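You operate a simulated robot arm through the tools that you are given. There is no shell and no other tool. Be economical: measure what you need, move in short steps, check, and stop when the job is done.

Carry out the task below with a simulated two-armed robot. There is one attempt and no reset: what you move stays moved.

Task
Wipe up the spill on the steel bench top with the green towel and put it back.

Only the result counts: the job must be done as asked and must still hold three seconds after the hand-in. Knocking over, shifting, dropping, spilling or breaking anything else fails it. Flat cloth is picked up by pressing the open fingertips on it (5 to 10 N) and closing them slowly along it; thin cloth reads only 2 to 8 mm in the jaws.

Robot
Two 7-joint arms with two-finger parallel grippers on one trunk, on a base that drives. Base frame: it is fixed to the floor where the robot stands at the start and does not move with it; the origin is under the middle of the robot, x ahead of it, y to its left, z up; the surface under the hand at the start is at about z = 860. Lengths are in mm, angles in rad, forces in N, time in s.
The left shoulder is at the start at [50, 168, 1032], the right one opposite. With the tool pointing down near the work surface each hand reaches from about 100 to 660 mm from the robot's upright axis, wherever it stands, measured 20 degrees to its own side. Payload 1.57 kg a hand.
Tool frame (each hand has its own): the origin (TCP) lies between the finger pads and is the grasp point; the fingertips stand 30 mm ahead of it; z points along the fingers, y is the line along which they close. The gripper opens to 80 mm. The fingers are 17 mm wide and 12 mm thick; the gripper's body (40 by 82 mm) begins 80 mm behind the TCP.
Orientation is told as [roll, pitch, yaw] about the base's x, y, z axes, in that order, counted from this pose: with the fingers straight down and closing along the base's y, the tool's x points along the base's -x, its y along +y and its z along -z.

Tools
- The arms move only by the tool jog_arm. It takes "left_deltas", "right_deltas" or both (then of equal length, played together; a hand with none holds still); each is a list of rows, each a list of 7 numbers: the turn, a rotation vector about the tool's x, y, z in rad, then the shift along the tool's x, y, z in mm, then the opening, from 0 (shut) to 1 (fully open). In form: [[wx, wy, wz, tx, ty, tz, grip], ...]. A call has 1 to 10 rows; each row shifts and turns the commanded pose from where the row before left it, along the tool's axes as they then stand. Each row takes 0.2 s and may step no farther than 50 mm and 0.15 rad from the row before; otherwise, or with a gripper value out of range, the whole call is refused. A pose out of reach is approached as far as the arm can. The call stops where the force on the tool passes 40 N (or 10 N more than at its start, if that is more) or the arm is blocked; 0.2 s more then pass. Each finger travels about 45 mm/s and halts on what it meets, pressing with about 26 N; the grip force reading is that of the motor and also rises with nothing between the fingers. The clock runs only during rows and for 0.2 s after the last one: add rows that do not move to give the fingers time. The reply holds the time, the measured pose of the TCP, the force on the tool along the base axes, the opening and the grip force, in the units named above and with some noise, with the torque about the TCP (base axes, N m) and any sound that the robot's microphone picked up, and new pictures: "pictures" is both (left out), scene, wrist or none (wrist: the cameras of the hands that moved).
- Cameras (640 x 400 px; columns grow to the right, rows downward): "scene" is now at [136.2, 8, 1266.4]; the picture's right is [0.07, -1.00, 0.00], its down [-0.27, -0.02, -0.96] and it looks along [0.96, 0.06, -0.27] (base axes); focal length 283 px, centre (320, 200). "left" rides on the left gripper at [72, 7, -122] in its tool frame; the picture's right is [-0.09, 1.00, 0.00], its down [-0.84, -0.08, -0.54] and it looks along [-0.54, -0.05, 0.84] (tool axes); focal length 238 px, centre (320, 200). "right" rides on the right gripper at [72, -7, -122] in its tool frame; the picture's right is [0.09, 1.00, 0.00], its down [-0.84, 0.08, -0.54] and it looks along [-0.54, 0.05, 0.84] (tool axes); focal length 238 px, centre (320, 200). There is no depth. A picture from a camera that has moved, and an enlarged one, comes with that camera's place and axes in the base frame and with its lens. The place of the scene camera against the robot may be out by one fixed shift of up to 12 mm in any direction.
- lift_body(by): slides the trunk up (or, below 0, down) by that many mm; the arms and the scene camera ride with it, the base frame stays. It gives what a move gives, with no picture.
- base_move(legs): drives the robot by 1 to 6 legs, each [ahead, left, turn to the left] in mm, mm and rad, along the robot's own axes; the way and the turn of a leg run together, so that a leg with both is an arc; at most 1500 mm and 3.142 rad a leg. The arms and the cameras ride along, it lands a little off, and it stops where it bumps. It gives what a move gives, and a new picture of the scene camera.
- turn_head(pan, tilt): turns the head with the scene camera to pan (to the left, within 1.396 rad either way) and tilt (down, from -0.506 to 1.204), counted from straight ahead of the robot. It gives what a move gives, and a new picture of the scene camera.
- zoom(camera, box): a new picture of the part [left, top, right, bottom] of that camera's present view, enlarged. No time passes.
- job_done(): hands the job in; it is judged then, once.

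Work in short steps. Places have to be worked out from the pictures, the camera data and where the tool is seen: move nearer, look again, correct. Check each grasp and each placing, and mend what went wrong. You have 120 turns and 260 pictures in all, those below and enlarged ones among them. Open the grippers and draw the arms clear of the work before you hand the job in, unless the task says otherwise; then end with one line.

The tools are called after ">>>" as a command line: name --argument value ..., lists and objects as JSON in quotes. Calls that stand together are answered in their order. jog_arm: Moves the arms, as the interface text tells. Its arguments: {"type":"object","properties":{"left_deltas":{"type":"array","items":{"type":"array","items":{"type":"number"}}},"right_deltas":{"type":"array","items":{"type":"array","items":{"type":"number"}}},"pictures":{"type":"string","enum":["both","scene","wrist","none"]}},"required":[]} The other tools are called the same way: lift_body (by) slides the trunk up or down; base_move (legs) drives the base; turn_head (pan, tilt) turns the head that bears the scene camera; zoom (camera, box) takes an enlarged picture of a part of a camera's view; job_done () hands the job in.

At the start:

```text
time: 0.0
left_tcp_pos: [326.7, 120.5, 1150.5]
left_tcp_rot: [0.001, 0.0, -0.002]
left_wrist_force: [0.7, 0.4, 0.8]
left_wrist_torque: [-0.02, 0.0, 0.0]
left_width: 80.1
left_grasp_force: 0.0
right_tcp_pos: [371.5, -173.5, 1104.5]
right_tcp_rot: [0.0, -0.001, 0.0]
right_wrist_force: [-0.4, -0.5, 0.0]
right_wrist_torque: [0.0, -0.02, -0.02]
right_width: 79.9
right_grasp_force: 0.2
trunk travel left (down, up): [-200.0, 243.0]
robot x, y, heading: [-2.1, 1.4, -0.001]
head pan, tilt: [0.066, 0.278]
```

scene: 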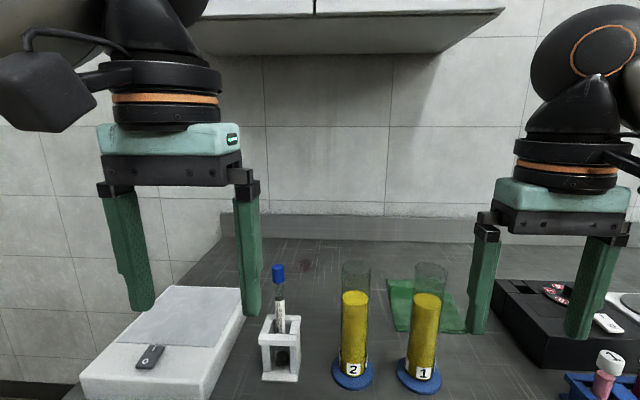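
right: 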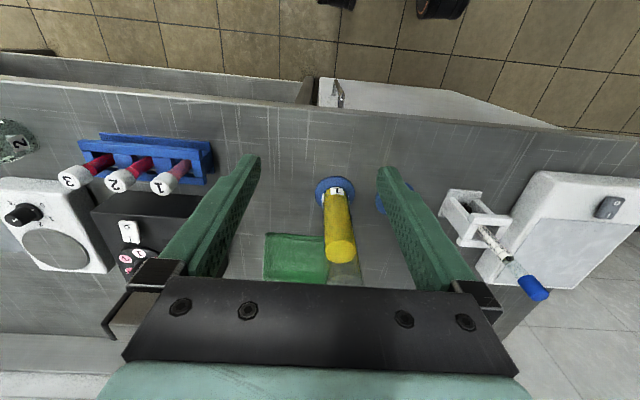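
left: 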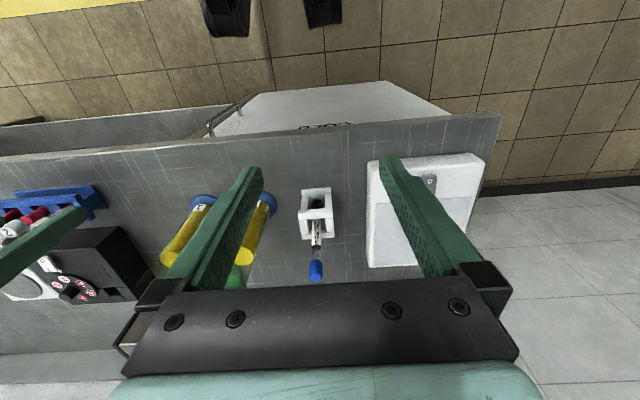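

The green towel lies behind the cylinders, and there is a faint reddish spot near (305,265) in the scene that could be the spill. I'll enlarge both areas.

>>> zoom --camera "scene" --box '[180, 210, 500, 400]'

>>> turn_head --pan -0.2 --tilt 0.6

```text
2.00 times, centred on (340, 305) of scene
camera zoom: at [136.2, 8.0, 1266.4], right [0.07, -1.0, 0.0], down [-0.27, -0.02, -0.96], along [0.96, 0.06, -0.27], focal length 567 px, centre (280, -10)
```

zoom: 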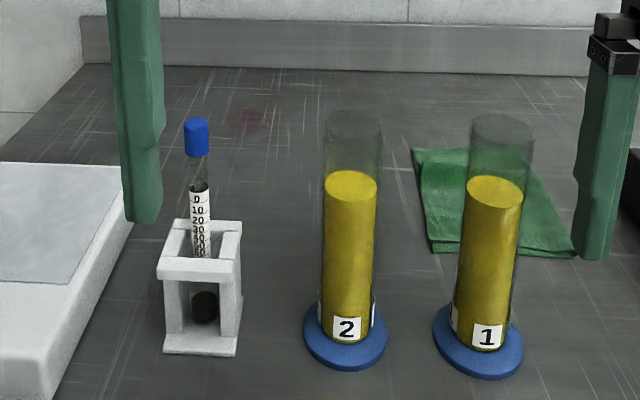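

```text
time: 0.8
left_tcp_pos: [326.4, 120.1, 1150.7]
left_tcp_rot: [0.0, 0.0, 0.0]
left_wrist_force: [0.5, 0.6, 0.2]
left_wrist_torque: [0.04, 0.0, 0.0]
left_width: 80.0
left_grasp_force: 0.0
right_tcp_pos: [372.3, -174.2, 1103.4]
right_tcp_rot: [0.001, 0.0, 0.0]
right_wrist_force: [-0.2, 0.1, 0.5]
right_wrist_torque: [0.0, 0.01, 0.0]
right_width: 80.0
right_grasp_force: 0.1
trunk travel left (down, up): [-200.0, 243.0]
robot x, y, heading: [-3.5, 0.7, 0.005]
head pan, tilt: [-0.201, 0.6]
camera scene: at [129.6, -15.7, 1237.0], right [-0.2, -0.98, 0.0], down [-0.55, 0.11, -0.83], along [0.81, -0.16, -0.56], focal length 283 px, centre (320, 200)
```

scene: 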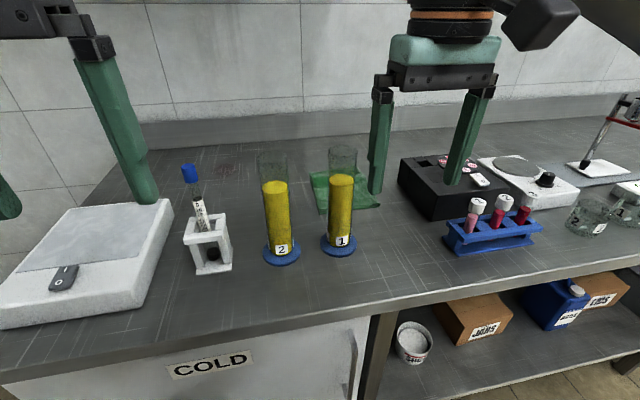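

The faint red patch projects to about (880,105), and the towel to x 620–810, y −115 to −255. I'll enlarge the spill and look over the rest of the bench for others.

>>> zoom --camera "scene" --box '[140, 110, 300, 210]'

>>> zoom --camera "scene" --box '[290, 130, 450, 230]'

>>> turn_head --pan -0.8 --tilt 0.5

```text
4.00 times, centred on (220, 160) of scene
camera zoom: at [129.6, -15.7, 1237.0], right [-0.2, -0.98, 0.0], down [-0.55, 0.11, -0.83], along [0.81, -0.16, -0.56], focal length 1133 px, centre (720, 360)
```

zoom: 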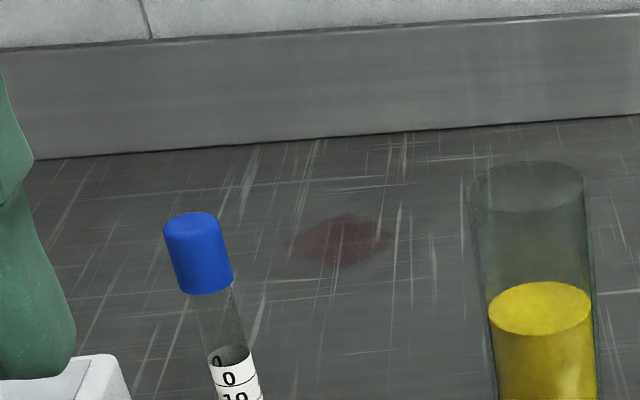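

```text
4.00 times, centred on (370, 180) of scene
camera zoom: at [129.6, -15.7, 1237.0], right [-0.2, -0.98, 0.0], down [-0.55, 0.11, -0.83], along [0.81, -0.16, -0.56], focal length 1133 px, centre (120, 280)
```

zoom: 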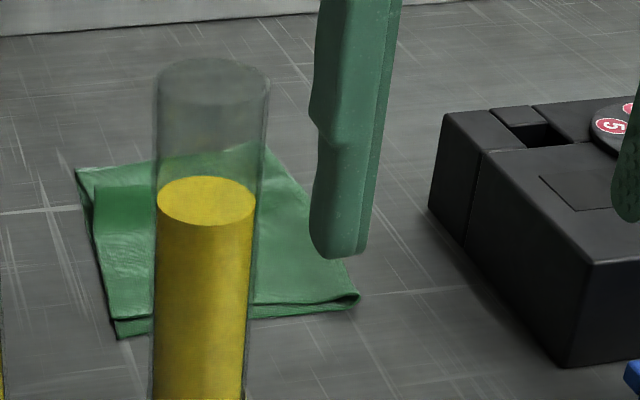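

```text
time: 1.8
left_tcp_pos: [326.0, 120.2, 1151.3]
left_tcp_rot: [-0.001, -0.001, 0.0]
left_wrist_force: [0.3, 0.0, 0.4]
left_wrist_torque: [-0.03, 0.03, 0.02]
left_width: 80.0
left_grasp_force: 0.1
right_tcp_pos: [372.6, -173.4, 1104.0]
right_tcp_rot: [0.001, -0.001, -0.001]
right_wrist_force: [0.0, 0.2, 0.3]
right_wrist_torque: [-0.02, 0.02, 0.01]
right_width: 80.3
right_grasp_force: 0.0
trunk travel left (down, up): [-200.0, 243.0]
robot x, y, heading: [-3.6, -1.3, -0.005]
head pan, tilt: [-0.799, 0.499]
camera scene: at [106.5, -63.3, 1246.0], right [-0.72, -0.7, 0.0], down [-0.33, 0.34, -0.88], along [0.61, -0.63, -0.48], focal length 283 px, centre (320, 200)
```

scene: 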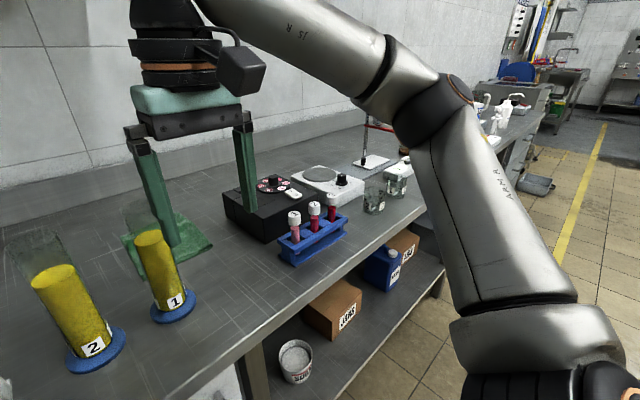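

There is only one spill, centred near (878,107) and about 80 mm across. It is out of reach from here, so I'll look down to see how far the base can drive ahead.

>>> turn_head --pan 0.0 --tilt 1.2

```text
time: 2.9
left_tcp_pos: [326.4, 119.3, 1150.7]
left_tcp_rot: [0.001, 0.0, 0.001]
left_wrist_force: [0.2, -0.2, -0.2]
left_wrist_torque: [-0.01, -0.04, 0.01]
left_width: 79.7
left_grasp_force: 0.0
right_tcp_pos: [372.2, -173.9, 1104.0]
right_tcp_rot: [-0.002, -0.001, 0.001]
right_wrist_force: [0.2, 0.9, -0.2]
right_wrist_torque: [0.02, 0.0, -0.02]
right_width: 79.9
right_grasp_force: 0.0
trunk travel left (down, up): [-200.0, 243.0]
robot x, y, heading: [-1.8, -1.4, -0.003]
head pan, tilt: [0.0, 1.201]
camera scene: at [99.0, 1.9, 1192.3], right [0.0, -1.0, 0.0], down [-0.93, 0.0, -0.36], along [0.36, 0.0, -0.93], focal length 283 px, centre (320, 200)
```

scene: 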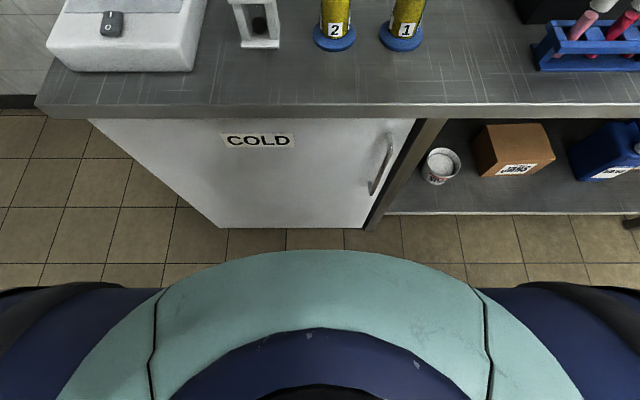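

The base can go ahead roughly 120 mm before it meets the fridge. I plan to pick up the towel with the left arm from the front right, clear of the cylinders, then drive round to the bench's open left end and wipe from there. First I'll raise the right hand and drive right, then ahead.

>>> jog_arm --right_deltas '[[0, 0, 0, 40, 0, -40, 1], [0, 0, 0, 40, 0, -40, 1]]' --pictures "none"

>>> base_move --legs '[[0, -430, 0]]'

```text
refused: row 1 steps farther than a row can; nothing moved
```

```text
time: 7.2
left_tcp_pos: [326.0, -311.1, 1150.0]
left_tcp_rot: [0.0, -0.002, -0.003]
left_wrist_force: [0.3, 1.1, -0.2]
left_wrist_torque: [0.01, -0.01, 0.02]
left_width: 79.8
left_grasp_force: 0.1
right_tcp_pos: [371.0, -605.9, 1103.4]
right_tcp_rot: [0.0, 0.001, -0.004]
right_wrist_force: [-0.6, 0.2, 0.9]
right_wrist_torque: [-0.03, 0.0, -0.01]
right_width: 80.0
right_grasp_force: 0.0
trunk travel left (down, up): [-200.0, 243.0]
robot x, y, heading: [-2.7, -432.8, -0.002]
head pan, tilt: [0.0, 1.201]
camera scene: at [98.3, -428.8, 1192.3], right [0.0, -1.0, 0.0], down [-0.93, 0.0, -0.36], along [0.36, 0.0, -0.93], focal length 283 px, centre (320, 200)
```

scene: 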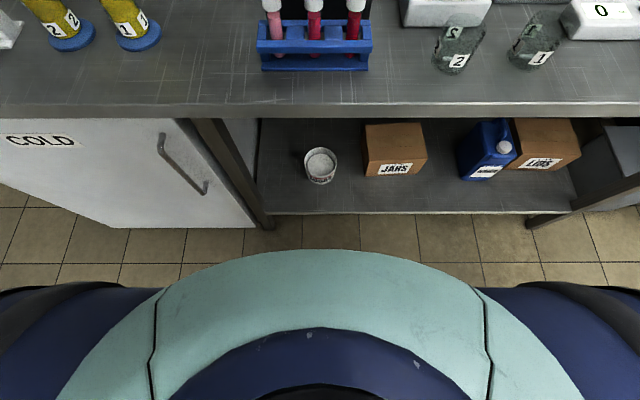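

The floor edge of the base lies behind x≈333 and the bench leg is at x≈430, so about 90 mm ahead is safe. I'll raise the right hand, then drive.

>>> jog_arm --right_deltas '[[0, 0, 0, 30, 0, -30, 1], [0, 0, 0, 30, 0, -30, 1], [0, 0, 0, 30, 0, -30, 1]]' --pictures "none"

>>> base_move --legs '[[90, 0, 0]]'

>>> turn_head --pan 0.35 --tilt 0.75

```text
time: 8.1
left_tcp_pos: [324.5, -311.3, 1151.1]
left_tcp_rot: [0.001, -0.001, -0.004]
left_wrist_force: [0.8, 0.1, -0.8]
left_wrist_torque: [0.02, 0.01, -0.01]
left_width: 79.9
left_grasp_force: 0.0
right_tcp_pos: [278.8, -604.3, 1195.7]
right_tcp_rot: [0.0, -0.001, -0.002]
right_wrist_force: [-0.1, 0.0, -0.2]
right_wrist_torque: [0.04, 0.0, -0.02]
right_width: 80.0
right_grasp_force: 0.0
trunk travel left (down, up): [-200.0, 243.0]
robot x, y, heading: [0.2, -432.1, -0.005]
head pan, tilt: [0.0, 1.201]
```

```text
time: 9.2
left_tcp_pos: [416.9, -312.6, 1149.5]
left_tcp_rot: [0.001, -0.001, -0.004]
left_wrist_force: [0.5, 0.2, 0.0]
left_wrist_torque: [0.01, 0.0, 0.0]
left_width: 80.0
left_grasp_force: 0.0
right_tcp_pos: [369.7, -605.9, 1194.1]
right_tcp_rot: [0.001, 0.001, -0.004]
right_wrist_force: [0.8, -0.3, 0.3]
right_wrist_torque: [-0.01, 0.04, 0.01]
right_width: 79.9
right_grasp_force: 0.0
trunk travel left (down, up): [-200.0, 243.0]
robot x, y, heading: [85.2, -429.2, -0.006]
head pan, tilt: [0.0, 1.201]
camera scene: at [188.7, -429.0, 1192.2], right [0.0, -1.0, 0.0], down [-0.93, 0.0, -0.36], along [0.36, 0.0, -0.93], focal length 283 px, centre (320, 200)
```

scene: 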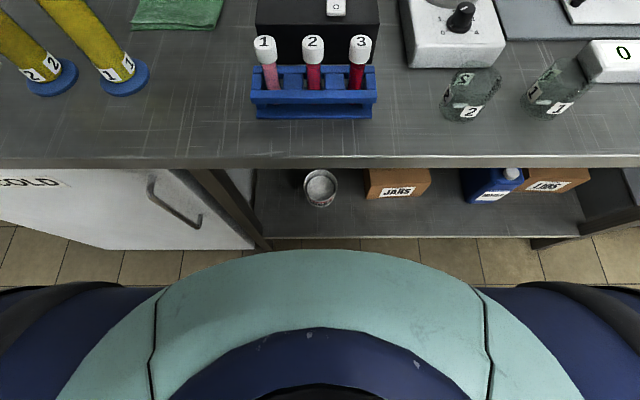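

```text
time: 10.1
left_tcp_pos: [416.0, -312.3, 1149.8]
left_tcp_rot: [-0.001, 0.001, -0.003]
left_wrist_force: [-0.3, 0.5, 0.2]
left_wrist_torque: [-0.03, 0.0, 0.01]
left_width: 80.0
left_grasp_force: 0.1
right_tcp_pos: [370.3, -605.2, 1195.0]
right_tcp_rot: [0.001, 0.001, -0.003]
right_wrist_force: [-0.4, -0.2, -0.2]
right_wrist_torque: [0.0, 0.01, 0.0]
right_width: 79.9
right_grasp_force: 0.0
trunk travel left (down, up): [-200.0, 243.0]
robot x, y, heading: [91.9, -434.4, -0.001]
head pan, tilt: [0.351, 0.75]
camera scene: at [210.0, -400.7, 1224.0], right [0.34, -0.94, 0.0], down [-0.64, -0.23, -0.73], along [0.69, 0.25, -0.68], focal length 283 px, centre (320, 200)
```

scene: 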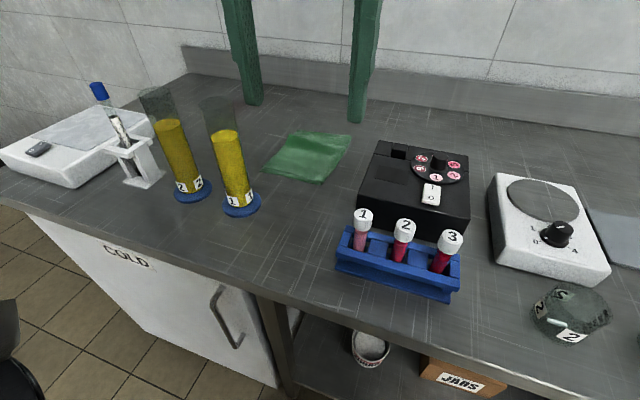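

The towel spans about x 622–805, y −118 to −255, so its centre is near (713,−187). I'll move the left hand over it, staying right of cylinder 1.

>>> jog_arm --left_deltas '[[0, 0, 0, -28, 12.5, 10, 1], [0, 0, 0, -28, 12.5, 10, 1], [0, 0, 0, -28, 12.5, 10, 1], [0, 0, 0, -28, 12.5, 10, 1], [0, 0, 0, -28, 12.5, 10, 1], [0, 0, 0, -28, 12.5, 10, 1], [0, 0, 0, -28, 12.5, 10, 1], [0, 0, 0, -28, 12.5, 15, 1], [0, 0, 0, -28, 12.5, 15, 1], [0, 0, 0, -28, 12.5, 20, 1]]'

```text
time: 12.2
left_tcp_pos: [679.1, -190.0, 1036.5]
left_tcp_rot: [0.0, 0.0, -0.005]
left_wrist_force: [0.4, 0.3, -0.2]
left_wrist_torque: [0.0, -0.02, 0.03]
left_width: 80.0
left_grasp_force: 0.0
left hand out of reach, approached as far as the arm can: row 10
right_tcp_pos: [370.2, -605.1, 1195.5]
right_tcp_rot: [0.001, 0.0, -0.003]
right_wrist_force: [-1.4, 0.9, 0.3]
right_wrist_torque: [0.0, -0.03, 0.0]
right_width: 80.1
right_grasp_force: 0.1
trunk travel left (down, up): [-200.0, 243.0]
robot x, y, heading: [85.9, -432.0, -0.009]
head pan, tilt: [0.351, 0.75]
camera scene: at [209.8, -400.2, 1224.0], right [0.34, -0.94, 0.0], down [-0.64, -0.23, -0.73], along [0.69, 0.25, -0.68], focal length 283 px, centre (320, 200)
camera left: at [607.4, -182.9, 1157.8], right [0.1, 1.0, 0.0], down [0.84, -0.08, 0.54], along [0.54, -0.05, -0.84], focal length 238 px, centre (320, 200)
```

scene: 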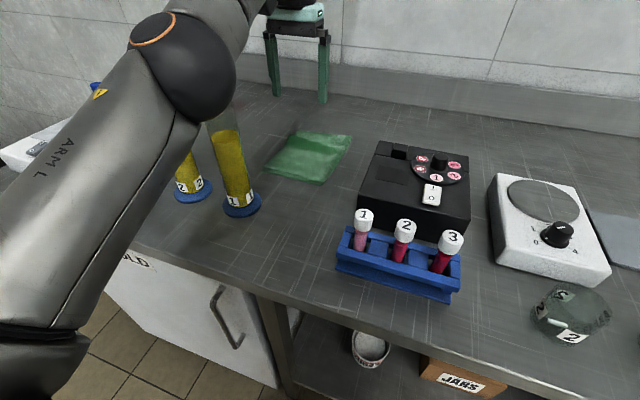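
left: 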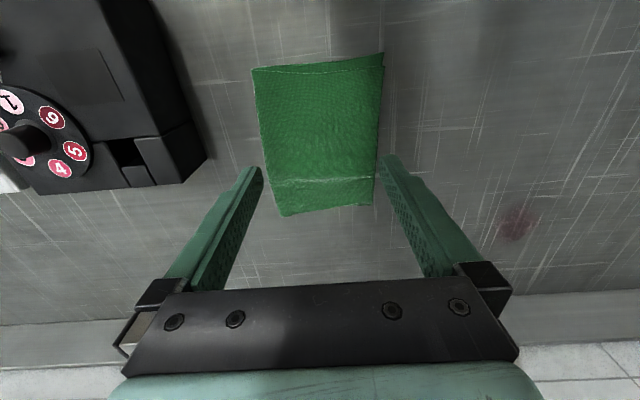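

The arm is at its limit at x≈680, and the refined towel centre is (719,−189). I'll creep the base another 40 mm ahead; the hand is well above everything.

>>> base_move --legs '[[40, 0, 0]]'

```text
time: 13.1
left_tcp_pos: [720.9, -190.9, 1036.0]
left_tcp_rot: [-0.001, -0.001, -0.002]
left_wrist_force: [0.7, 0.4, 0.8]
left_wrist_torque: [-0.01, 0.01, 0.01]
left_width: 80.1
left_grasp_force: 0.0
right_tcp_pos: [411.1, -605.7, 1195.0]
right_tcp_rot: [0.001, -0.001, -0.004]
right_wrist_force: [0.2, 0.4, -0.9]
right_wrist_torque: [0.02, 0.02, 0.03]
right_width: 80.1
right_grasp_force: 0.1
trunk travel left (down, up): [-200.0, 243.0]
robot x, y, heading: [131.5, -430.0, -0.003]
head pan, tilt: [0.351, 0.75]
camera scene: at [250.9, -400.8, 1223.9], right [0.34, -0.94, 0.0], down [-0.64, -0.23, -0.73], along [0.69, 0.25, -0.68], focal length 283 px, centre (320, 200)
```

scene: 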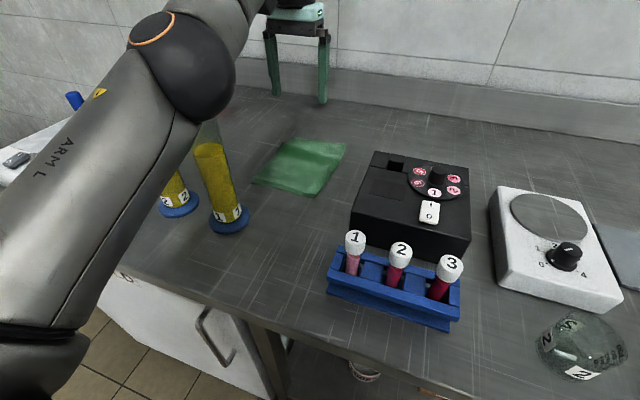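

No bump, and the hand is over the towel centre. I'll lower to about 35 mm above the towel, with the fingers at about 50 mm opening.

>>> jog_arm --left_deltas '[[0, 0, 0, 0, 0, 25, 0.6], [0, 0, 0, 0, 0, 25, 0.6], [0, 0, 0, 0, 0, 25, 0.6], [0, 0, 0, 0, 0, 20, 0.6], [0, 0, 0, 0, 0, 15, 0.6]]'

```text
time: 14.3
left_tcp_pos: [748.3, -190.7, 934.6]
left_tcp_rot: [0.0, 0.001, -0.004]
left_wrist_force: [-0.6, 0.4, 0.9]
left_wrist_torque: [0.03, -0.04, 0.01]
left_width: 48.2
left_grasp_force: 0.0
left hand out of reach, approached as far as the arm can: row 1, 2, 3, 4
right_tcp_pos: [410.0, -606.1, 1195.2]
right_tcp_rot: [0.0, -0.001, -0.004]
right_wrist_force: [-0.1, -0.4, -0.1]
right_wrist_torque: [0.02, 0.04, 0.01]
right_width: 80.0
right_grasp_force: 0.0
trunk travel left (down, up): [-200.0, 243.0]
robot x, y, heading: [128.9, -432.1, -0.002]
head pan, tilt: [0.351, 0.75]
camera scene: at [250.3, -400.8, 1224.0], right [0.34, -0.94, 0.0], down [-0.64, -0.23, -0.73], along [0.69, 0.25, -0.68], focal length 283 px, centre (320, 200)
camera left: at [677.1, -183.3, 1056.7], right [0.1, 1.0, 0.0], down [0.84, -0.08, 0.54], along [0.54, -0.05, -0.84], focal length 238 px, centre (320, 200)
```

scene: 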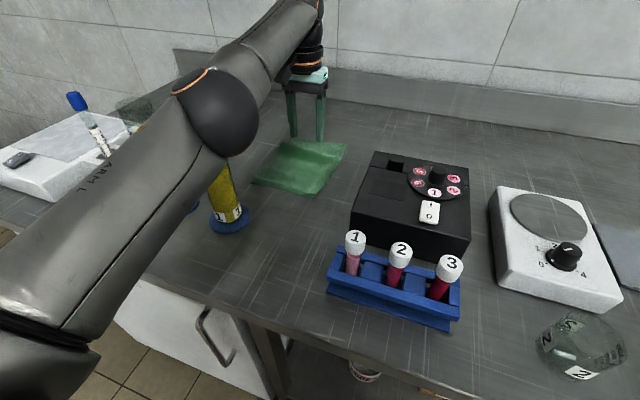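
left: 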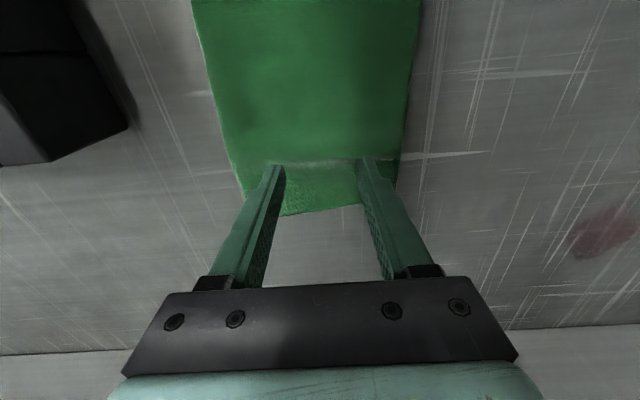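

The hand overshot forward to x=748, and the elbow comes fairly close to the top of cylinder 1. I'll raise the trunk 60 mm for clearance, then shift the hand back and down again.

>>> lift_body --by 60

>>> jog_arm --left_deltas '[[0, 0, 0, 15, 0, 20, 0.6], [0, 0, 0, 13, 0, 20, 0.6], [0, 0, 0, 0, 0, 20, 0.6], [0, 0, 0, 0, 0, 10, 0.6]]'

```text
time: 15.3
left_tcp_pos: [749.6, -190.2, 995.1]
left_tcp_rot: [0.0, 0.001, -0.004]
left_wrist_force: [1.0, 0.4, 0.5]
left_wrist_torque: [-0.02, 0.03, -0.01]
left_width: 47.8
left_grasp_force: 0.1
right_tcp_pos: [408.9, -606.0, 1254.9]
right_tcp_rot: [0.001, 0.001, -0.003]
right_wrist_force: [-0.5, -0.8, 0.0]
right_wrist_torque: [0.0, 0.01, 0.02]
right_width: 79.9
right_grasp_force: 0.1
trunk travel left (down, up): [-260.0, 183.0]
robot x, y, heading: [125.0, -433.3, -0.006]
head pan, tilt: [0.351, 0.75]
```

```text
time: 16.3
left_tcp_pos: [757.0, -189.6, 941.7]
left_tcp_rot: [-0.001, 0.003, -0.002]
left_wrist_force: [-0.1, -0.3, -0.3]
left_wrist_torque: [0.01, 0.0, 0.0]
left_width: 47.9
left_grasp_force: 0.1
left hand out of reach, approached as far as the arm can: row 1, 2, 4
right_tcp_pos: [409.9, -605.4, 1254.9]
right_tcp_rot: [0.001, 0.0, -0.004]
right_wrist_force: [-0.4, 0.0, -0.7]
right_wrist_torque: [0.01, 0.0, -0.01]
right_width: 79.9
right_grasp_force: 0.1
trunk travel left (down, up): [-260.0, 183.0]
robot x, y, heading: [134.5, -431.6, -0.007]
head pan, tilt: [0.351, 0.75]
camera scene: at [250.3, -400.8, 1284.0], right [0.34, -0.94, 0.0], down [-0.64, -0.23, -0.73], along [0.69, 0.25, -0.68], focal length 283 px, centre (320, 200)
camera left: at [684.9, -182.7, 1064.0], right [0.1, 1.0, 0.0], down [0.84, -0.08, 0.54], along [0.54, -0.05, -0.84], focal length 238 px, centre (320, 200)
```

scene: 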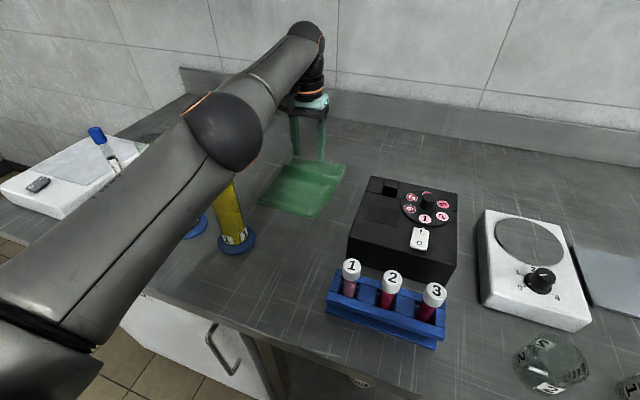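
left: 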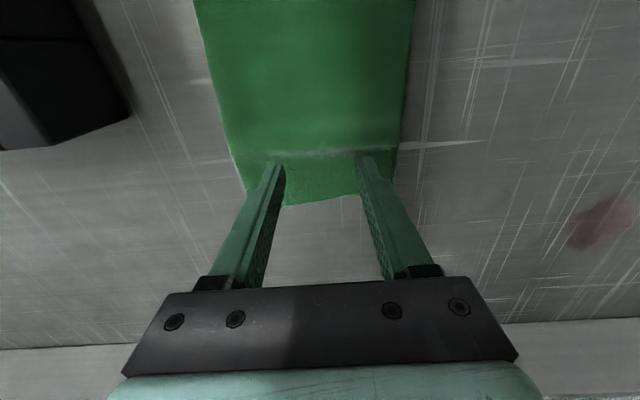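

The commanded pose still runs ahead of the arm's reach, so I'll pull back about 40 mm and see where it lands.

>>> jog_arm --left_deltas '[[0, 0, 0, 20, 0, 0, 0.6], [0, 0, 0, 20, 0, 0, 0.6], [0, 0, 0, 0, 0, 0, 0.6]]' --pictures "none"

```text
time: 17.1
left_tcp_pos: [713.3, -194.1, 963.5]
left_tcp_rot: [0.005, -0.033, -0.003]
left_wrist_force: [0.3, -0.6, 0.1]
left_wrist_torque: [0.01, 0.02, 0.02]
left_width: 47.9
left_grasp_force: 0.1
left hand out of reach, approached as far as the arm can: row 1
right_tcp_pos: [402.2, -612.8, 1258.0]
right_tcp_rot: [0.007, -0.009, -0.003]
right_wrist_force: [0.7, 0.2, 0.1]
right_wrist_torque: [-0.01, -0.03, -0.01]
right_width: 80.0
right_grasp_force: 0.1
trunk travel left (down, up): [-260.0, 183.0]
robot x, y, heading: [128.8, -433.1, -0.004]
head pan, tilt: [0.351, 0.75]
```

The right hand moved slightly too, and z rose more than I commanded. I'll check the scene for contact.

>>> jog_arm --left_deltas '[[0, 0, 0, 0, 0, 0, 0.6]]'

```text
time: 17.5
left_tcp_pos: [712.7, -194.0, 964.5]
left_tcp_rot: [0.007, -0.037, -0.004]
left_wrist_force: [-0.5, -0.1, 0.9]
left_wrist_torque: [-0.02, 0.03, -0.02]
left_width: 48.0
left_grasp_force: 0.2
right_tcp_pos: [400.6, -613.9, 1257.2]
right_tcp_rot: [0.008, -0.01, -0.004]
right_wrist_force: [-1.4, 0.2, -0.1]
right_wrist_torque: [-0.01, -0.01, -0.05]
right_width: 79.7
right_grasp_force: 0.1
trunk travel left (down, up): [-260.0, 183.0]
robot x, y, heading: [127.9, -428.2, -0.009]
head pan, tilt: [0.351, 0.75]
camera scene: at [241.0, -408.1, 1285.9], right [0.34, -0.94, 0.0], down [-0.63, -0.23, -0.74], along [0.69, 0.25, -0.67], focal length 283 px, centre (320, 200)
camera left: at [637.2, -188.0, 1082.9], right [0.1, 1.0, 0.01], down [0.82, -0.08, 0.57], along [0.57, -0.05, -0.82], focal length 238 px, centre (320, 200)
```

scene: 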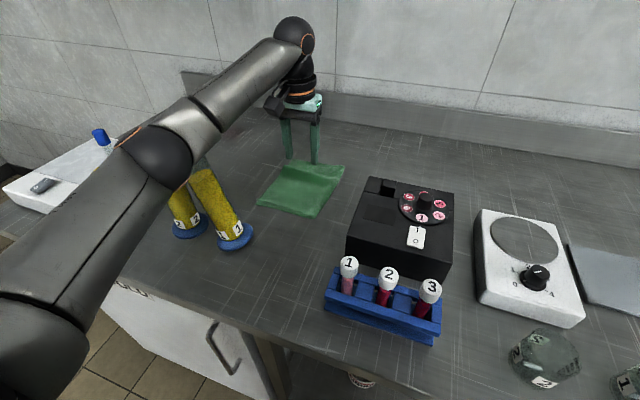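
left: 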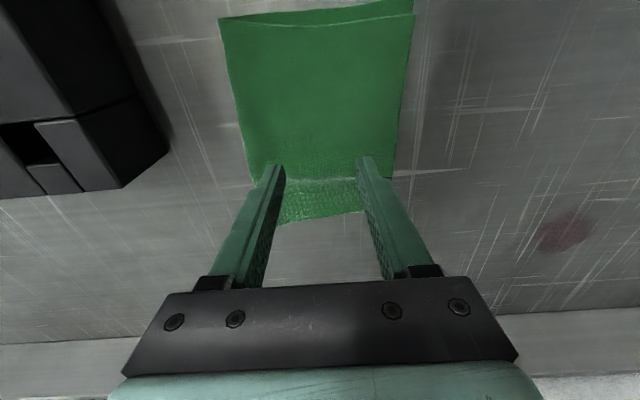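

Cylinder 1 seems to be leaning under the elbow. I'll enlarge that area before doing anything.

>>> zoom --camera "scene" --box '[90, 110, 290, 260]'

```text
2.67 times, centred on (190, 185) of scene
camera zoom: at [241.0, -408.1, 1285.9], right [0.34, -0.94, 0.0], down [-0.63, -0.23, -0.74], along [0.69, 0.25, -0.67], focal length 755 px, centre (667, 240)
```

zoom: 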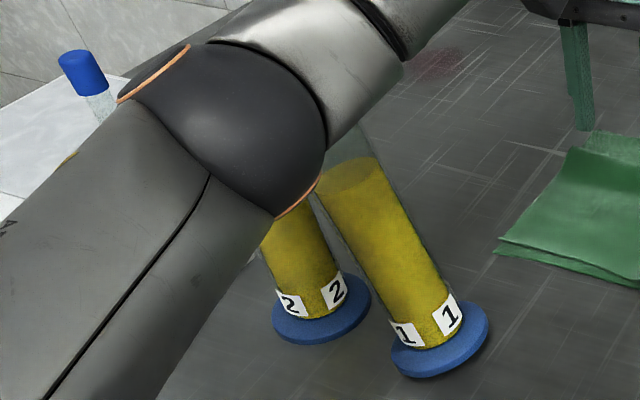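

Projecting cylinder 1 as vertical matches the picture, so it is still upright. But the body has been displaced, which suggests the elbow or forearm is resting on something, most likely the cylinder's rim. The safest release is straight up with the trunk.

>>> lift_body --by 80

>>> turn_head --pan 0.5 --tilt 0.85

```text
time: 18.7
left_tcp_pos: [716.3, -188.7, 1021.2]
left_tcp_rot: [0.001, 0.001, -0.003]
left_wrist_force: [0.3, -0.1, -0.5]
left_wrist_torque: [-0.02, 0.01, -0.03]
left_width: 48.0
left_grasp_force: 0.0
right_tcp_pos: [409.0, -605.9, 1334.4]
right_tcp_rot: [0.0, 0.001, -0.005]
right_wrist_force: [1.5, 0.1, -1.2]
right_wrist_torque: [-0.02, 0.01, 0.0]
right_width: 79.9
right_grasp_force: 0.0
trunk travel left (down, up): [-340.0, 103.0]
robot x, y, heading: [128.4, -432.2, -0.006]
head pan, tilt: [0.351, 0.75]
```

```text
time: 19.4
left_tcp_pos: [715.6, -190.1, 1022.0]
left_tcp_rot: [-0.001, 0.003, -0.004]
left_wrist_force: [-0.2, 0.6, 1.4]
left_wrist_torque: [0.03, 0.04, -0.03]
left_width: 48.0
left_grasp_force: 0.0
right_tcp_pos: [410.6, -604.5, 1334.2]
right_tcp_rot: [0.001, 0.0, -0.004]
right_wrist_force: [0.3, 0.2, -0.7]
right_wrist_torque: [0.03, -0.01, -0.03]
right_width: 79.9
right_grasp_force: 0.0
trunk travel left (down, up): [-340.0, 103.0]
robot x, y, heading: [131.1, -430.0, -0.004]
head pan, tilt: [0.499, 0.85]
camera scene: at [241.1, -391.8, 1356.0], right [0.48, -0.88, 0.0], down [-0.66, -0.36, -0.66], along [0.58, 0.31, -0.75], focal length 283 px, centre (320, 200)
```

scene: 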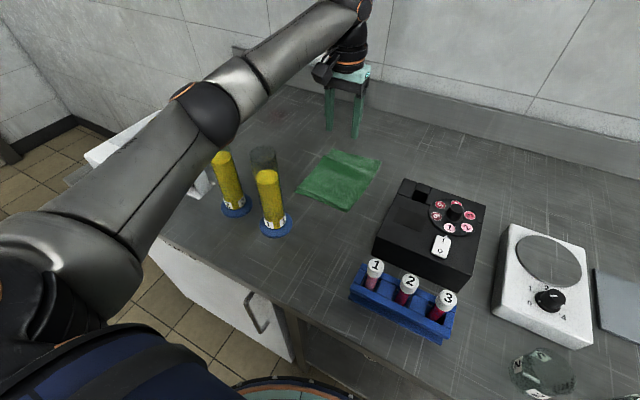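

Contact is released; cylinder 1 projects to (515,−137), unmoved within measuring error. The left elbow swings out toward the cylinders, so I'll pick up the towel with the right arm instead, whose elbow swings away from them. I'll raise the trunk further and back straight out.

>>> lift_body --by 95

>>> base_move --legs '[[-330, 0, 0]]'

```text
time: 20.7
left_tcp_pos: [716.4, -189.6, 1117.0]
left_tcp_rot: [0.0, 0.001, -0.004]
left_wrist_force: [0.3, -0.2, -0.3]
left_wrist_torque: [0.01, 0.0, -0.02]
left_width: 48.4
left_grasp_force: 0.1
right_tcp_pos: [411.4, -606.0, 1429.1]
right_tcp_rot: [0.001, 0.0, -0.003]
right_wrist_force: [0.9, -0.1, 0.0]
right_wrist_torque: [0.02, -0.01, 0.0]
right_width: 80.2
right_grasp_force: 0.1
trunk travel left (down, up): [-435.0, 8.0]
robot x, y, heading: [130.5, -427.4, -0.002]
head pan, tilt: [0.499, 0.85]
```

```text
time: 22.9
left_tcp_pos: [382.6, -187.0, 1117.8]
left_tcp_rot: [0.0, -0.001, -0.002]
left_wrist_force: [-0.5, -0.4, -0.5]
left_wrist_torque: [-0.02, 0.01, 0.01]
left_width: 48.0
left_grasp_force: 0.1
right_tcp_pos: [77.6, -603.1, 1429.3]
right_tcp_rot: [0.0, 0.0, -0.001]
right_wrist_force: [-0.1, -1.1, -0.3]
right_wrist_torque: [-0.04, -0.02, 0.0]
right_width: 80.1
right_grasp_force: 0.0
trunk travel left (down, up): [-435.0, 8.0]
robot x, y, heading: [-203.9, -429.9, -0.003]
head pan, tilt: [0.499, 0.85]
camera scene: at [-91.5, -390.7, 1451.1], right [0.48, -0.88, 0.0], down [-0.66, -0.36, -0.66], along [0.58, 0.31, -0.75], focal length 283 px, centre (320, 200)
```

scene: 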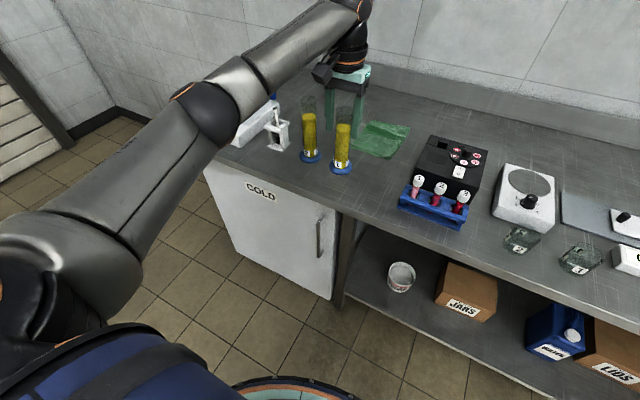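

Everything is upright and there is ample floor left of the bench. I'll fold the left hand in and shift the base left so the right arm lines up with the towel.

>>> jog_arm --left_deltas '[[0, 0, 0, 30, 0, -25, 1], [0, 0, 0, 30, 0, -25, 1], [0, 0, 0, 30, 0, -25, 1], [0, 0, 0, 30, 0, -25, 1], [0, 0, 0, 30, 0, -25, 1], [0, 0, 0, 30, 0, -25, 1], [0, 0, 0, 30, 0, -25, 1], [0, 0, 0, 20, 0, -25, 1]]' --pictures "none"

>>> base_move --legs '[[0, 270, 0]]'

```text
time: 24.7
left_tcp_pos: [153.4, -186.3, 1316.8]
left_tcp_rot: [0.0, 0.002, -0.002]
left_wrist_force: [-0.1, -0.2, -0.4]
left_wrist_torque: [-0.04, 0.0, 0.02]
left_width: 80.1
left_grasp_force: 0.1
right_tcp_pos: [78.3, -603.4, 1429.3]
right_tcp_rot: [-0.001, -0.001, -0.002]
right_wrist_force: [0.4, 0.2, -0.5]
right_wrist_torque: [-0.01, -0.03, 0.0]
right_width: 80.0
right_grasp_force: 0.0
trunk travel left (down, up): [-435.0, 8.0]
robot x, y, heading: [-198.2, -430.1, -0.0]
head pan, tilt: [0.499, 0.85]
```

```text
time: 27.6
left_tcp_pos: [155.6, 82.3, 1316.5]
left_tcp_rot: [0.0, 0.002, -0.006]
left_wrist_force: [0.3, 0.5, 0.0]
left_wrist_torque: [-0.02, 0.03, 0.0]
left_width: 80.1
left_grasp_force: 0.0
right_tcp_pos: [77.9, -333.8, 1430.5]
right_tcp_rot: [0.002, 0.0, -0.006]
right_wrist_force: [0.7, 0.8, -0.1]
right_wrist_torque: [-0.01, -0.04, -0.02]
right_width: 80.1
right_grasp_force: 0.1
trunk travel left (down, up): [-435.0, 8.0]
robot x, y, heading: [-198.1, -163.7, -0.004]
head pan, tilt: [0.499, 0.85]
camera scene: at [-90.0, -120.6, 1451.0], right [0.47, -0.88, 0.0], down [-0.66, -0.36, -0.66], along [0.58, 0.31, -0.75], focal length 283 px, centre (320, 200)
```

scene: 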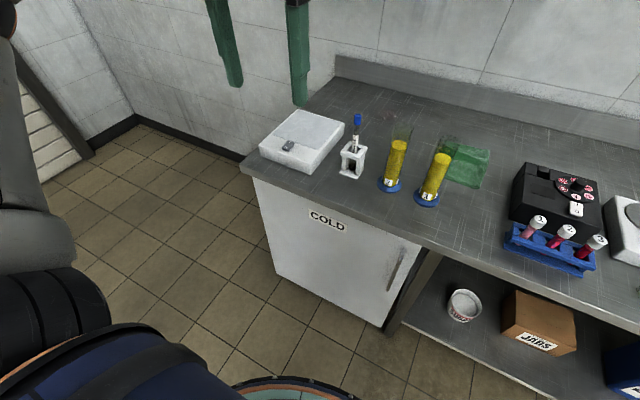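

The path is clear, so I'll drive ahead with the hands high and lower the trunk 95 mm.

>>> base_move --legs '[[330, 0, 0]]'

>>> lift_body --by -95

>>> turn_head --pan 0.0 --tilt 0.85

```text
time: 29.8
left_tcp_pos: [484.0, 82.3, 1315.7]
left_tcp_rot: [0.001, 0.001, -0.004]
left_wrist_force: [-0.2, 0.8, 0.8]
left_wrist_torque: [-0.02, -0.02, 0.01]
left_width: 80.0
left_grasp_force: 0.1
right_tcp_pos: [409.8, -334.6, 1429.9]
right_tcp_rot: [-0.001, 0.0, -0.002]
right_wrist_force: [-1.5, 0.4, 0.1]
right_wrist_torque: [-0.02, 0.0, -0.02]
right_width: 80.0
right_grasp_force: 0.0
trunk travel left (down, up): [-435.0, 8.0]
robot x, y, heading: [129.4, -164.5, -0.003]
head pan, tilt: [0.499, 0.85]
camera scene: at [239.7, -121.6, 1451.0], right [0.48, -0.88, 0.0], down [-0.66, -0.36, -0.66], along [0.58, 0.31, -0.75], focal length 283 px, centre (320, 200)
```

scene: 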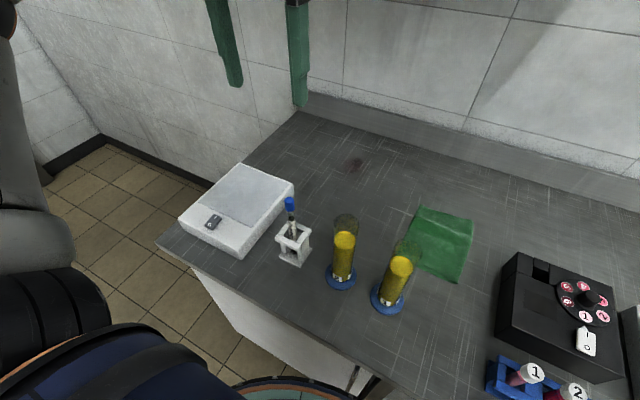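

```text
time: 31.1
left_tcp_pos: [483.1, 81.7, 1220.9]
left_tcp_rot: [0.001, 0.0, -0.004]
left_wrist_force: [-0.1, 0.5, -0.6]
left_wrist_torque: [-0.01, 0.0, 0.02]
left_width: 80.1
left_grasp_force: 0.1
right_tcp_pos: [408.0, -335.6, 1333.9]
right_tcp_rot: [0.001, 0.0, -0.001]
right_wrist_force: [0.5, 0.3, 0.4]
right_wrist_torque: [-0.01, 0.03, -0.02]
right_width: 80.1
right_grasp_force: 0.0
trunk travel left (down, up): [-340.0, 103.0]
robot x, y, heading: [127.7, -158.8, -0.002]
head pan, tilt: [0.499, 0.85]
```

```text
time: 32.0
left_tcp_pos: [483.4, 82.7, 1221.9]
left_tcp_rot: [-0.001, 0.002, -0.004]
left_wrist_force: [0.3, 0.1, 0.2]
left_wrist_torque: [-0.02, 0.01, 0.0]
left_width: 80.0
left_grasp_force: 0.1
right_tcp_pos: [409.4, -334.8, 1334.4]
right_tcp_rot: [-0.001, 0.0, -0.002]
right_wrist_force: [0.7, 0.6, 0.2]
right_wrist_torque: [0.0, -0.01, 0.01]
right_width: 80.0
right_grasp_force: 0.2
trunk travel left (down, up): [-340.0, 103.0]
robot x, y, heading: [127.8, -161.2, -0.001]
head pan, tilt: [0.0, 0.85]
camera scene: at [248.6, -159.0, 1356.0], right [0.0, -1.0, 0.0], down [-0.75, 0.0, -0.66], along [0.66, 0.0, -0.75], focal length 283 px, centre (320, 200)
```

scene: 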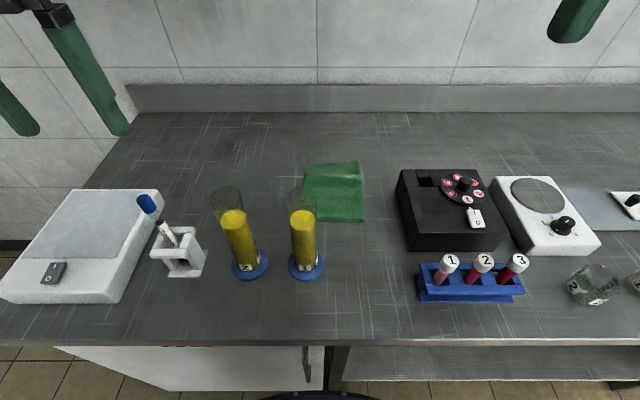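

Both cylinders are where they started, about (515,−133) and (518,−23). I'll swing the right hand out over the towel, passing right of cylinder 1.

>>> jog_arm --right_deltas '[[0, 0, 0, -29, 12, 22, 1], [0, 0, 0, -29, 12, 22, 1], [0, 0, 0, -29, 12, 22, 1], [0, 0, 0, -29, 14, 22, 1], [0, 0, 0, -29, 14, 22, 1], [0, 0, 0, -29, 16, 22, 1], [0, 0, 0, -29, 16, 22, 1], [0, 0, 0, -29, 16, 22, 1], [0, 0, 0, -29, 16, 22, 1], [0, 0, 0, -29, 16, 22, 0.6]]'

```text
time: 34.2
left_tcp_pos: [483.1, 84.0, 1221.1]
left_tcp_rot: [-0.001, 0.001, -0.002]
left_wrist_force: [-0.4, 1.1, -0.2]
left_wrist_torque: [-0.01, 0.01, -0.01]
left_width: 79.8
left_grasp_force: 0.0
right_tcp_pos: [698.3, -188.7, 1113.9]
right_tcp_rot: [-0.003, -0.001, -0.001]
right_wrist_force: [-0.1, 0.4, 0.3]
right_wrist_torque: [-0.03, 0.03, 0.02]
right_width: 47.7
right_grasp_force: 0.1
trunk travel left (down, up): [-340.0, 103.0]
robot x, y, heading: [132.8, -157.8, -0.002]
head pan, tilt: [0.0, 0.85]
camera scene: at [248.6, -157.2, 1356.0], right [0.0, -1.0, 0.0], down [-0.75, 0.0, -0.66], along [0.66, 0.0, -0.75], focal length 283 px, centre (320, 200)
camera right: at [628.9, -196.4, 1234.6], right [-0.09, 1.0, 0.0], down [0.84, 0.08, 0.54], along [0.54, 0.05, -0.84], focal length 238 px, centre (320, 200)
```

scene: 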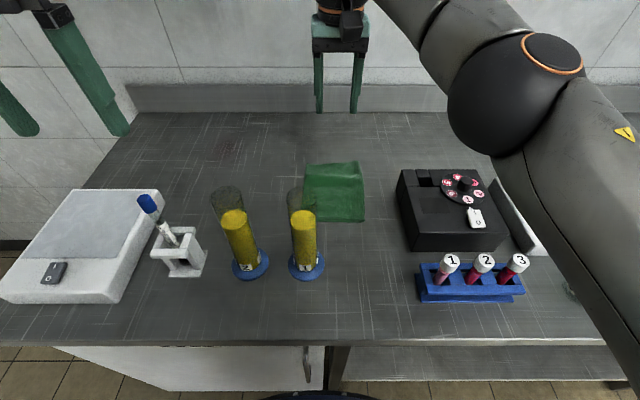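
right: 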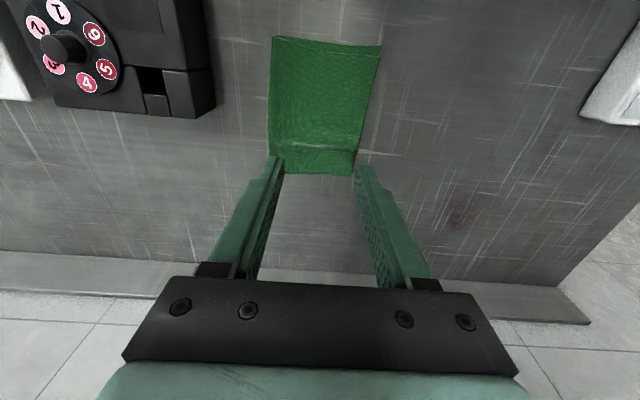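

It's within reach and the elbow is well clear on the right. I'll lower to about 40 mm above the towel.

>>> jog_arm --right_deltas '[[0, 0, 0, -1, 0, 25, 0.6], [0, 0, 0, -1, 0, 25, 0.6], [0, 0, 0, -1, 0, 25, 0.6], [0, 0, 0, -1, 0, 25, 0.6], [0, 0, 0, -1, 0, 25, 0.6], [0, 0, 0, -1, 0, 25, 0.6], [0, 0, 0, 0, 0, 25, 0.6]]'

```text
time: 35.9
left_tcp_pos: [483.8, 81.6, 1222.2]
left_tcp_rot: [0.001, 0.0, -0.002]
left_wrist_force: [-0.5, 0.1, 0.2]
left_wrist_torque: [0.02, 0.0, -0.01]
left_width: 80.1
left_grasp_force: 0.1
right_tcp_pos: [706.6, -191.2, 938.3]
right_tcp_rot: [0.002, 0.0, -0.001]
right_wrist_force: [-0.3, 0.1, 0.6]
right_wrist_torque: [-0.01, -0.01, -0.02]
right_width: 47.7
right_grasp_force: 0.0
trunk travel left (down, up): [-340.0, 103.0]
robot x, y, heading: [131.2, -162.3, 0.003]
head pan, tilt: [0.0, 0.85]
camera scene: at [248.8, -159.1, 1356.0], right [0.0, -1.0, 0.0], down [-0.75, 0.0, -0.66], along [0.66, 0.0, -0.75], focal length 283 px, centre (320, 200)
camera right: at [635.6, -198.4, 1060.4], right [-0.09, 1.0, 0.0], down [0.84, 0.07, 0.54], along [0.54, 0.05, -0.84], focal length 238 px, centre (320, 200)
```

scene: 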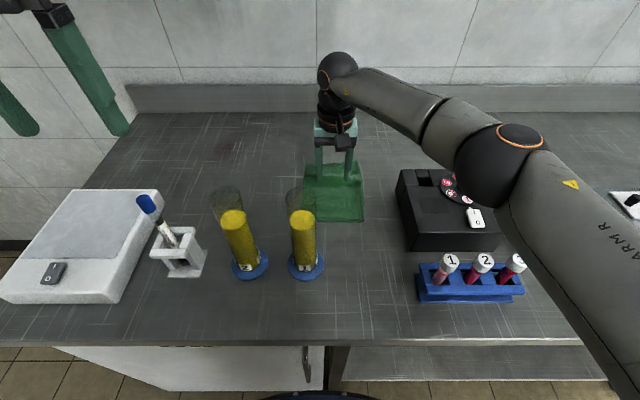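
right: 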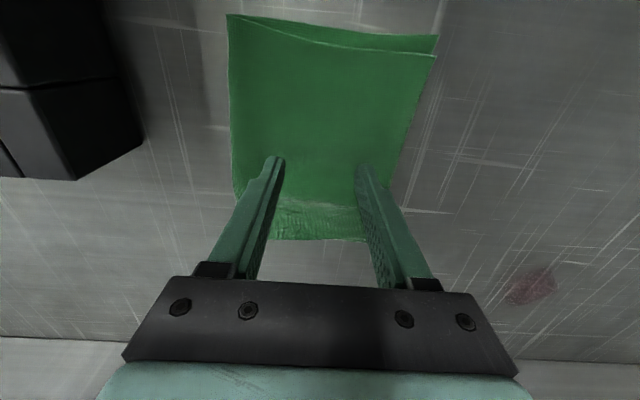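

The fingers straddle the towel's middle. I'll lower to contact in small steps.

>>> jog_arm --right_deltas '[[0, 0, 0, 0, 0, 15, 0.6], [0, 0, 0, 0, 0, 12, 0.6], [0, 0, 0, 0, 0, 6, 0.6], [0, 0, 0, 0, 0, 2, 0.6]]' --pictures "none"

```text
time: 36.9
left_tcp_pos: [484.5, 82.0, 1221.2]
left_tcp_rot: [-0.001, 0.0, -0.003]
left_wrist_force: [0.3, -0.4, -0.4]
left_wrist_torque: [-0.03, -0.02, 0.01]
left_width: 80.1
left_grasp_force: 0.1
right_tcp_pos: [705.8, -190.3, 905.2]
right_tcp_rot: [-0.001, -0.001, -0.003]
right_wrist_force: [-0.7, -0.8, 0.2]
right_wrist_torque: [0.02, 0.0, 0.0]
right_width: 48.0
right_grasp_force: 0.2
trunk travel left (down, up): [-340.0, 103.0]
robot x, y, heading: [126.2, -165.9, -0.003]
head pan, tilt: [0.0, 0.85]
```

No contact yet, with the tips at about 875. I'll go on down gently.

>>> jog_arm --right_deltas '[[0, 0, 0, 0, 0, 5, 0.6], [0, 0, 0, 0, 0, 3, 0.6], [0, 0, 0, 0, 0, 2, 0.6], [0, 0, 0, 0, 0, 1, 0.6]]' --pictures "none"

```text
time: 37.9
left_tcp_pos: [483.9, 82.0, 1222.2]
left_tcp_rot: [-0.001, 0.0, -0.004]
left_wrist_force: [-0.3, -0.2, -0.1]
left_wrist_torque: [0.0, 0.01, 0.02]
left_width: 79.8
left_grasp_force: 0.0
right_tcp_pos: [706.2, -191.1, 893.0]
right_tcp_rot: [0.0, 0.001, -0.001]
right_wrist_force: [-0.4, 0.1, 0.2]
right_wrist_torque: [0.02, -0.06, -0.02]
right_width: 48.1
right_grasp_force: 0.0
trunk travel left (down, up): [-340.0, 103.0]
robot x, y, heading: [126.7, -160.4, -0.001]
head pan, tilt: [0.0, 0.85]
```

>>> jog_arm --right_deltas '[[0, 0, 0, 0, 0, 1, 0.6], [0, 0, 0, 0, 0, 1, 0.6], [0, 0, 0, 0, 0, 0, 0.6]]' --pictures "wrist"

```text
time: 38.6
left_tcp_pos: [483.8, 82.9, 1222.0]
left_tcp_rot: [-0.001, -0.001, -0.003]
left_wrist_force: [0.5, -0.4, -1.1]
left_wrist_torque: [0.0, 0.04, 0.01]
left_width: 80.1
left_grasp_force: 0.1
right_tcp_pos: [704.6, -191.7, 891.8]
right_tcp_rot: [0.0, 0.001, -0.002]
right_wrist_force: [-0.1, 0.7, 1.1]
right_wrist_torque: [0.03, -0.01, 0.0]
right_width: 48.1
right_grasp_force: 0.3
trunk travel left (down, up): [-340.0, 103.0]
robot x, y, heading: [128.1, -161.9, -0.0]
head pan, tilt: [0.0, 0.85]
camera right: at [635.2, -198.7, 1013.0], right [-0.09, 1.0, 0.0], down [0.84, 0.08, 0.54], along [0.54, 0.05, -0.84], focal length 238 px, centre (320, 200)
```

right: 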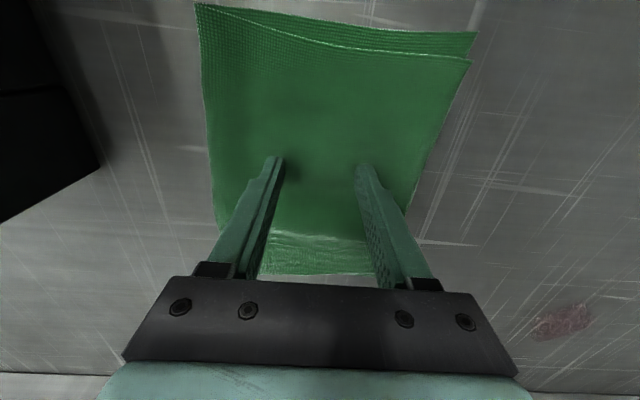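

First light touch, about 1 N. I'll press on in 1 mm steps.

>>> jog_arm --right_deltas '[[0, 0, 0, 0, 0, 1, 0.6], [0, 0, 0, 0, 0, 1, 0.6], [0, 0, 0, 0, 0, 0, 0.6]]' --pictures "none"

```text
time: 39.5
left_tcp_pos: [483.2, 82.5, 1222.2]
left_tcp_rot: [0.001, 0.0, -0.003]
left_wrist_force: [-0.4, -0.2, -0.5]
left_wrist_torque: [0.02, 0.02, -0.02]
left_width: 80.1
left_grasp_force: 0.0
right_tcp_pos: [704.4, -191.4, 891.9]
right_tcp_rot: [0.0, -0.003, -0.003]
right_wrist_force: [0.0, -1.2, 12.7]
right_wrist_torque: [-0.12, 0.0, -0.02]
right_width: 48.3
right_grasp_force: 0.0
trunk travel left (down, up): [-340.0, 103.0]
robot x, y, heading: [126.2, -160.7, 0.0]
head pan, tilt: [0.0, 0.85]
```

The force reads 12.7 N, so I'll ease back half a millimetre and close slowly.

>>> jog_arm --right_deltas '[[0, 0, 0, 0, 0, -0.7, 0.6], [0, 0, 0, 0, 0, 0, 0.54], [0, 0, 0, 0, 0, 0, 0.47], [0, 0, 0, 0, 0, 0, 0.4], [0, 0, 0, 0, 0, 0, 0.33], [0, 0, 0, 0, 0, 0, 0.26], [0, 0, 0, 0, 0, 0, 0.19], [0, 0, 0, 0, 0, 0, 0.12], [0, 0, 0, 0, 0, 0, 0.05], [0, 0, 0, 0, 0, 0, 0]]' --pictures "wrist"

```text
time: 41.6
left_tcp_pos: [481.9, 81.5, 1222.3]
left_tcp_rot: [0.0, -0.002, -0.004]
left_wrist_force: [-0.3, 0.0, 0.6]
left_wrist_torque: [-0.03, 0.0, -0.01]
left_width: 79.9
left_grasp_force: 0.0
right_tcp_pos: [704.3, -191.2, 892.1]
right_tcp_rot: [0.001, -0.003, -0.003]
right_wrist_force: [-0.4, -0.5, 17.8]
right_wrist_torque: [0.06, -0.03, -0.02]
right_width: 5.6
right_grasp_force: 25.5
trunk travel left (down, up): [-340.0, 103.0]
robot x, y, heading: [128.6, -160.6, 0.001]
head pan, tilt: [0.0, 0.85]
camera right: at [634.1, -198.6, 1012.6], right [-0.09, 1.0, 0.0], down [0.84, 0.08, 0.54], along [0.54, 0.05, -0.84], focal length 238 px, centre (320, 200)
```

right: 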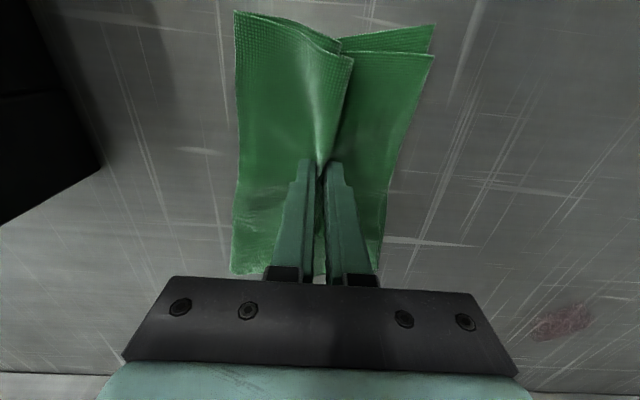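

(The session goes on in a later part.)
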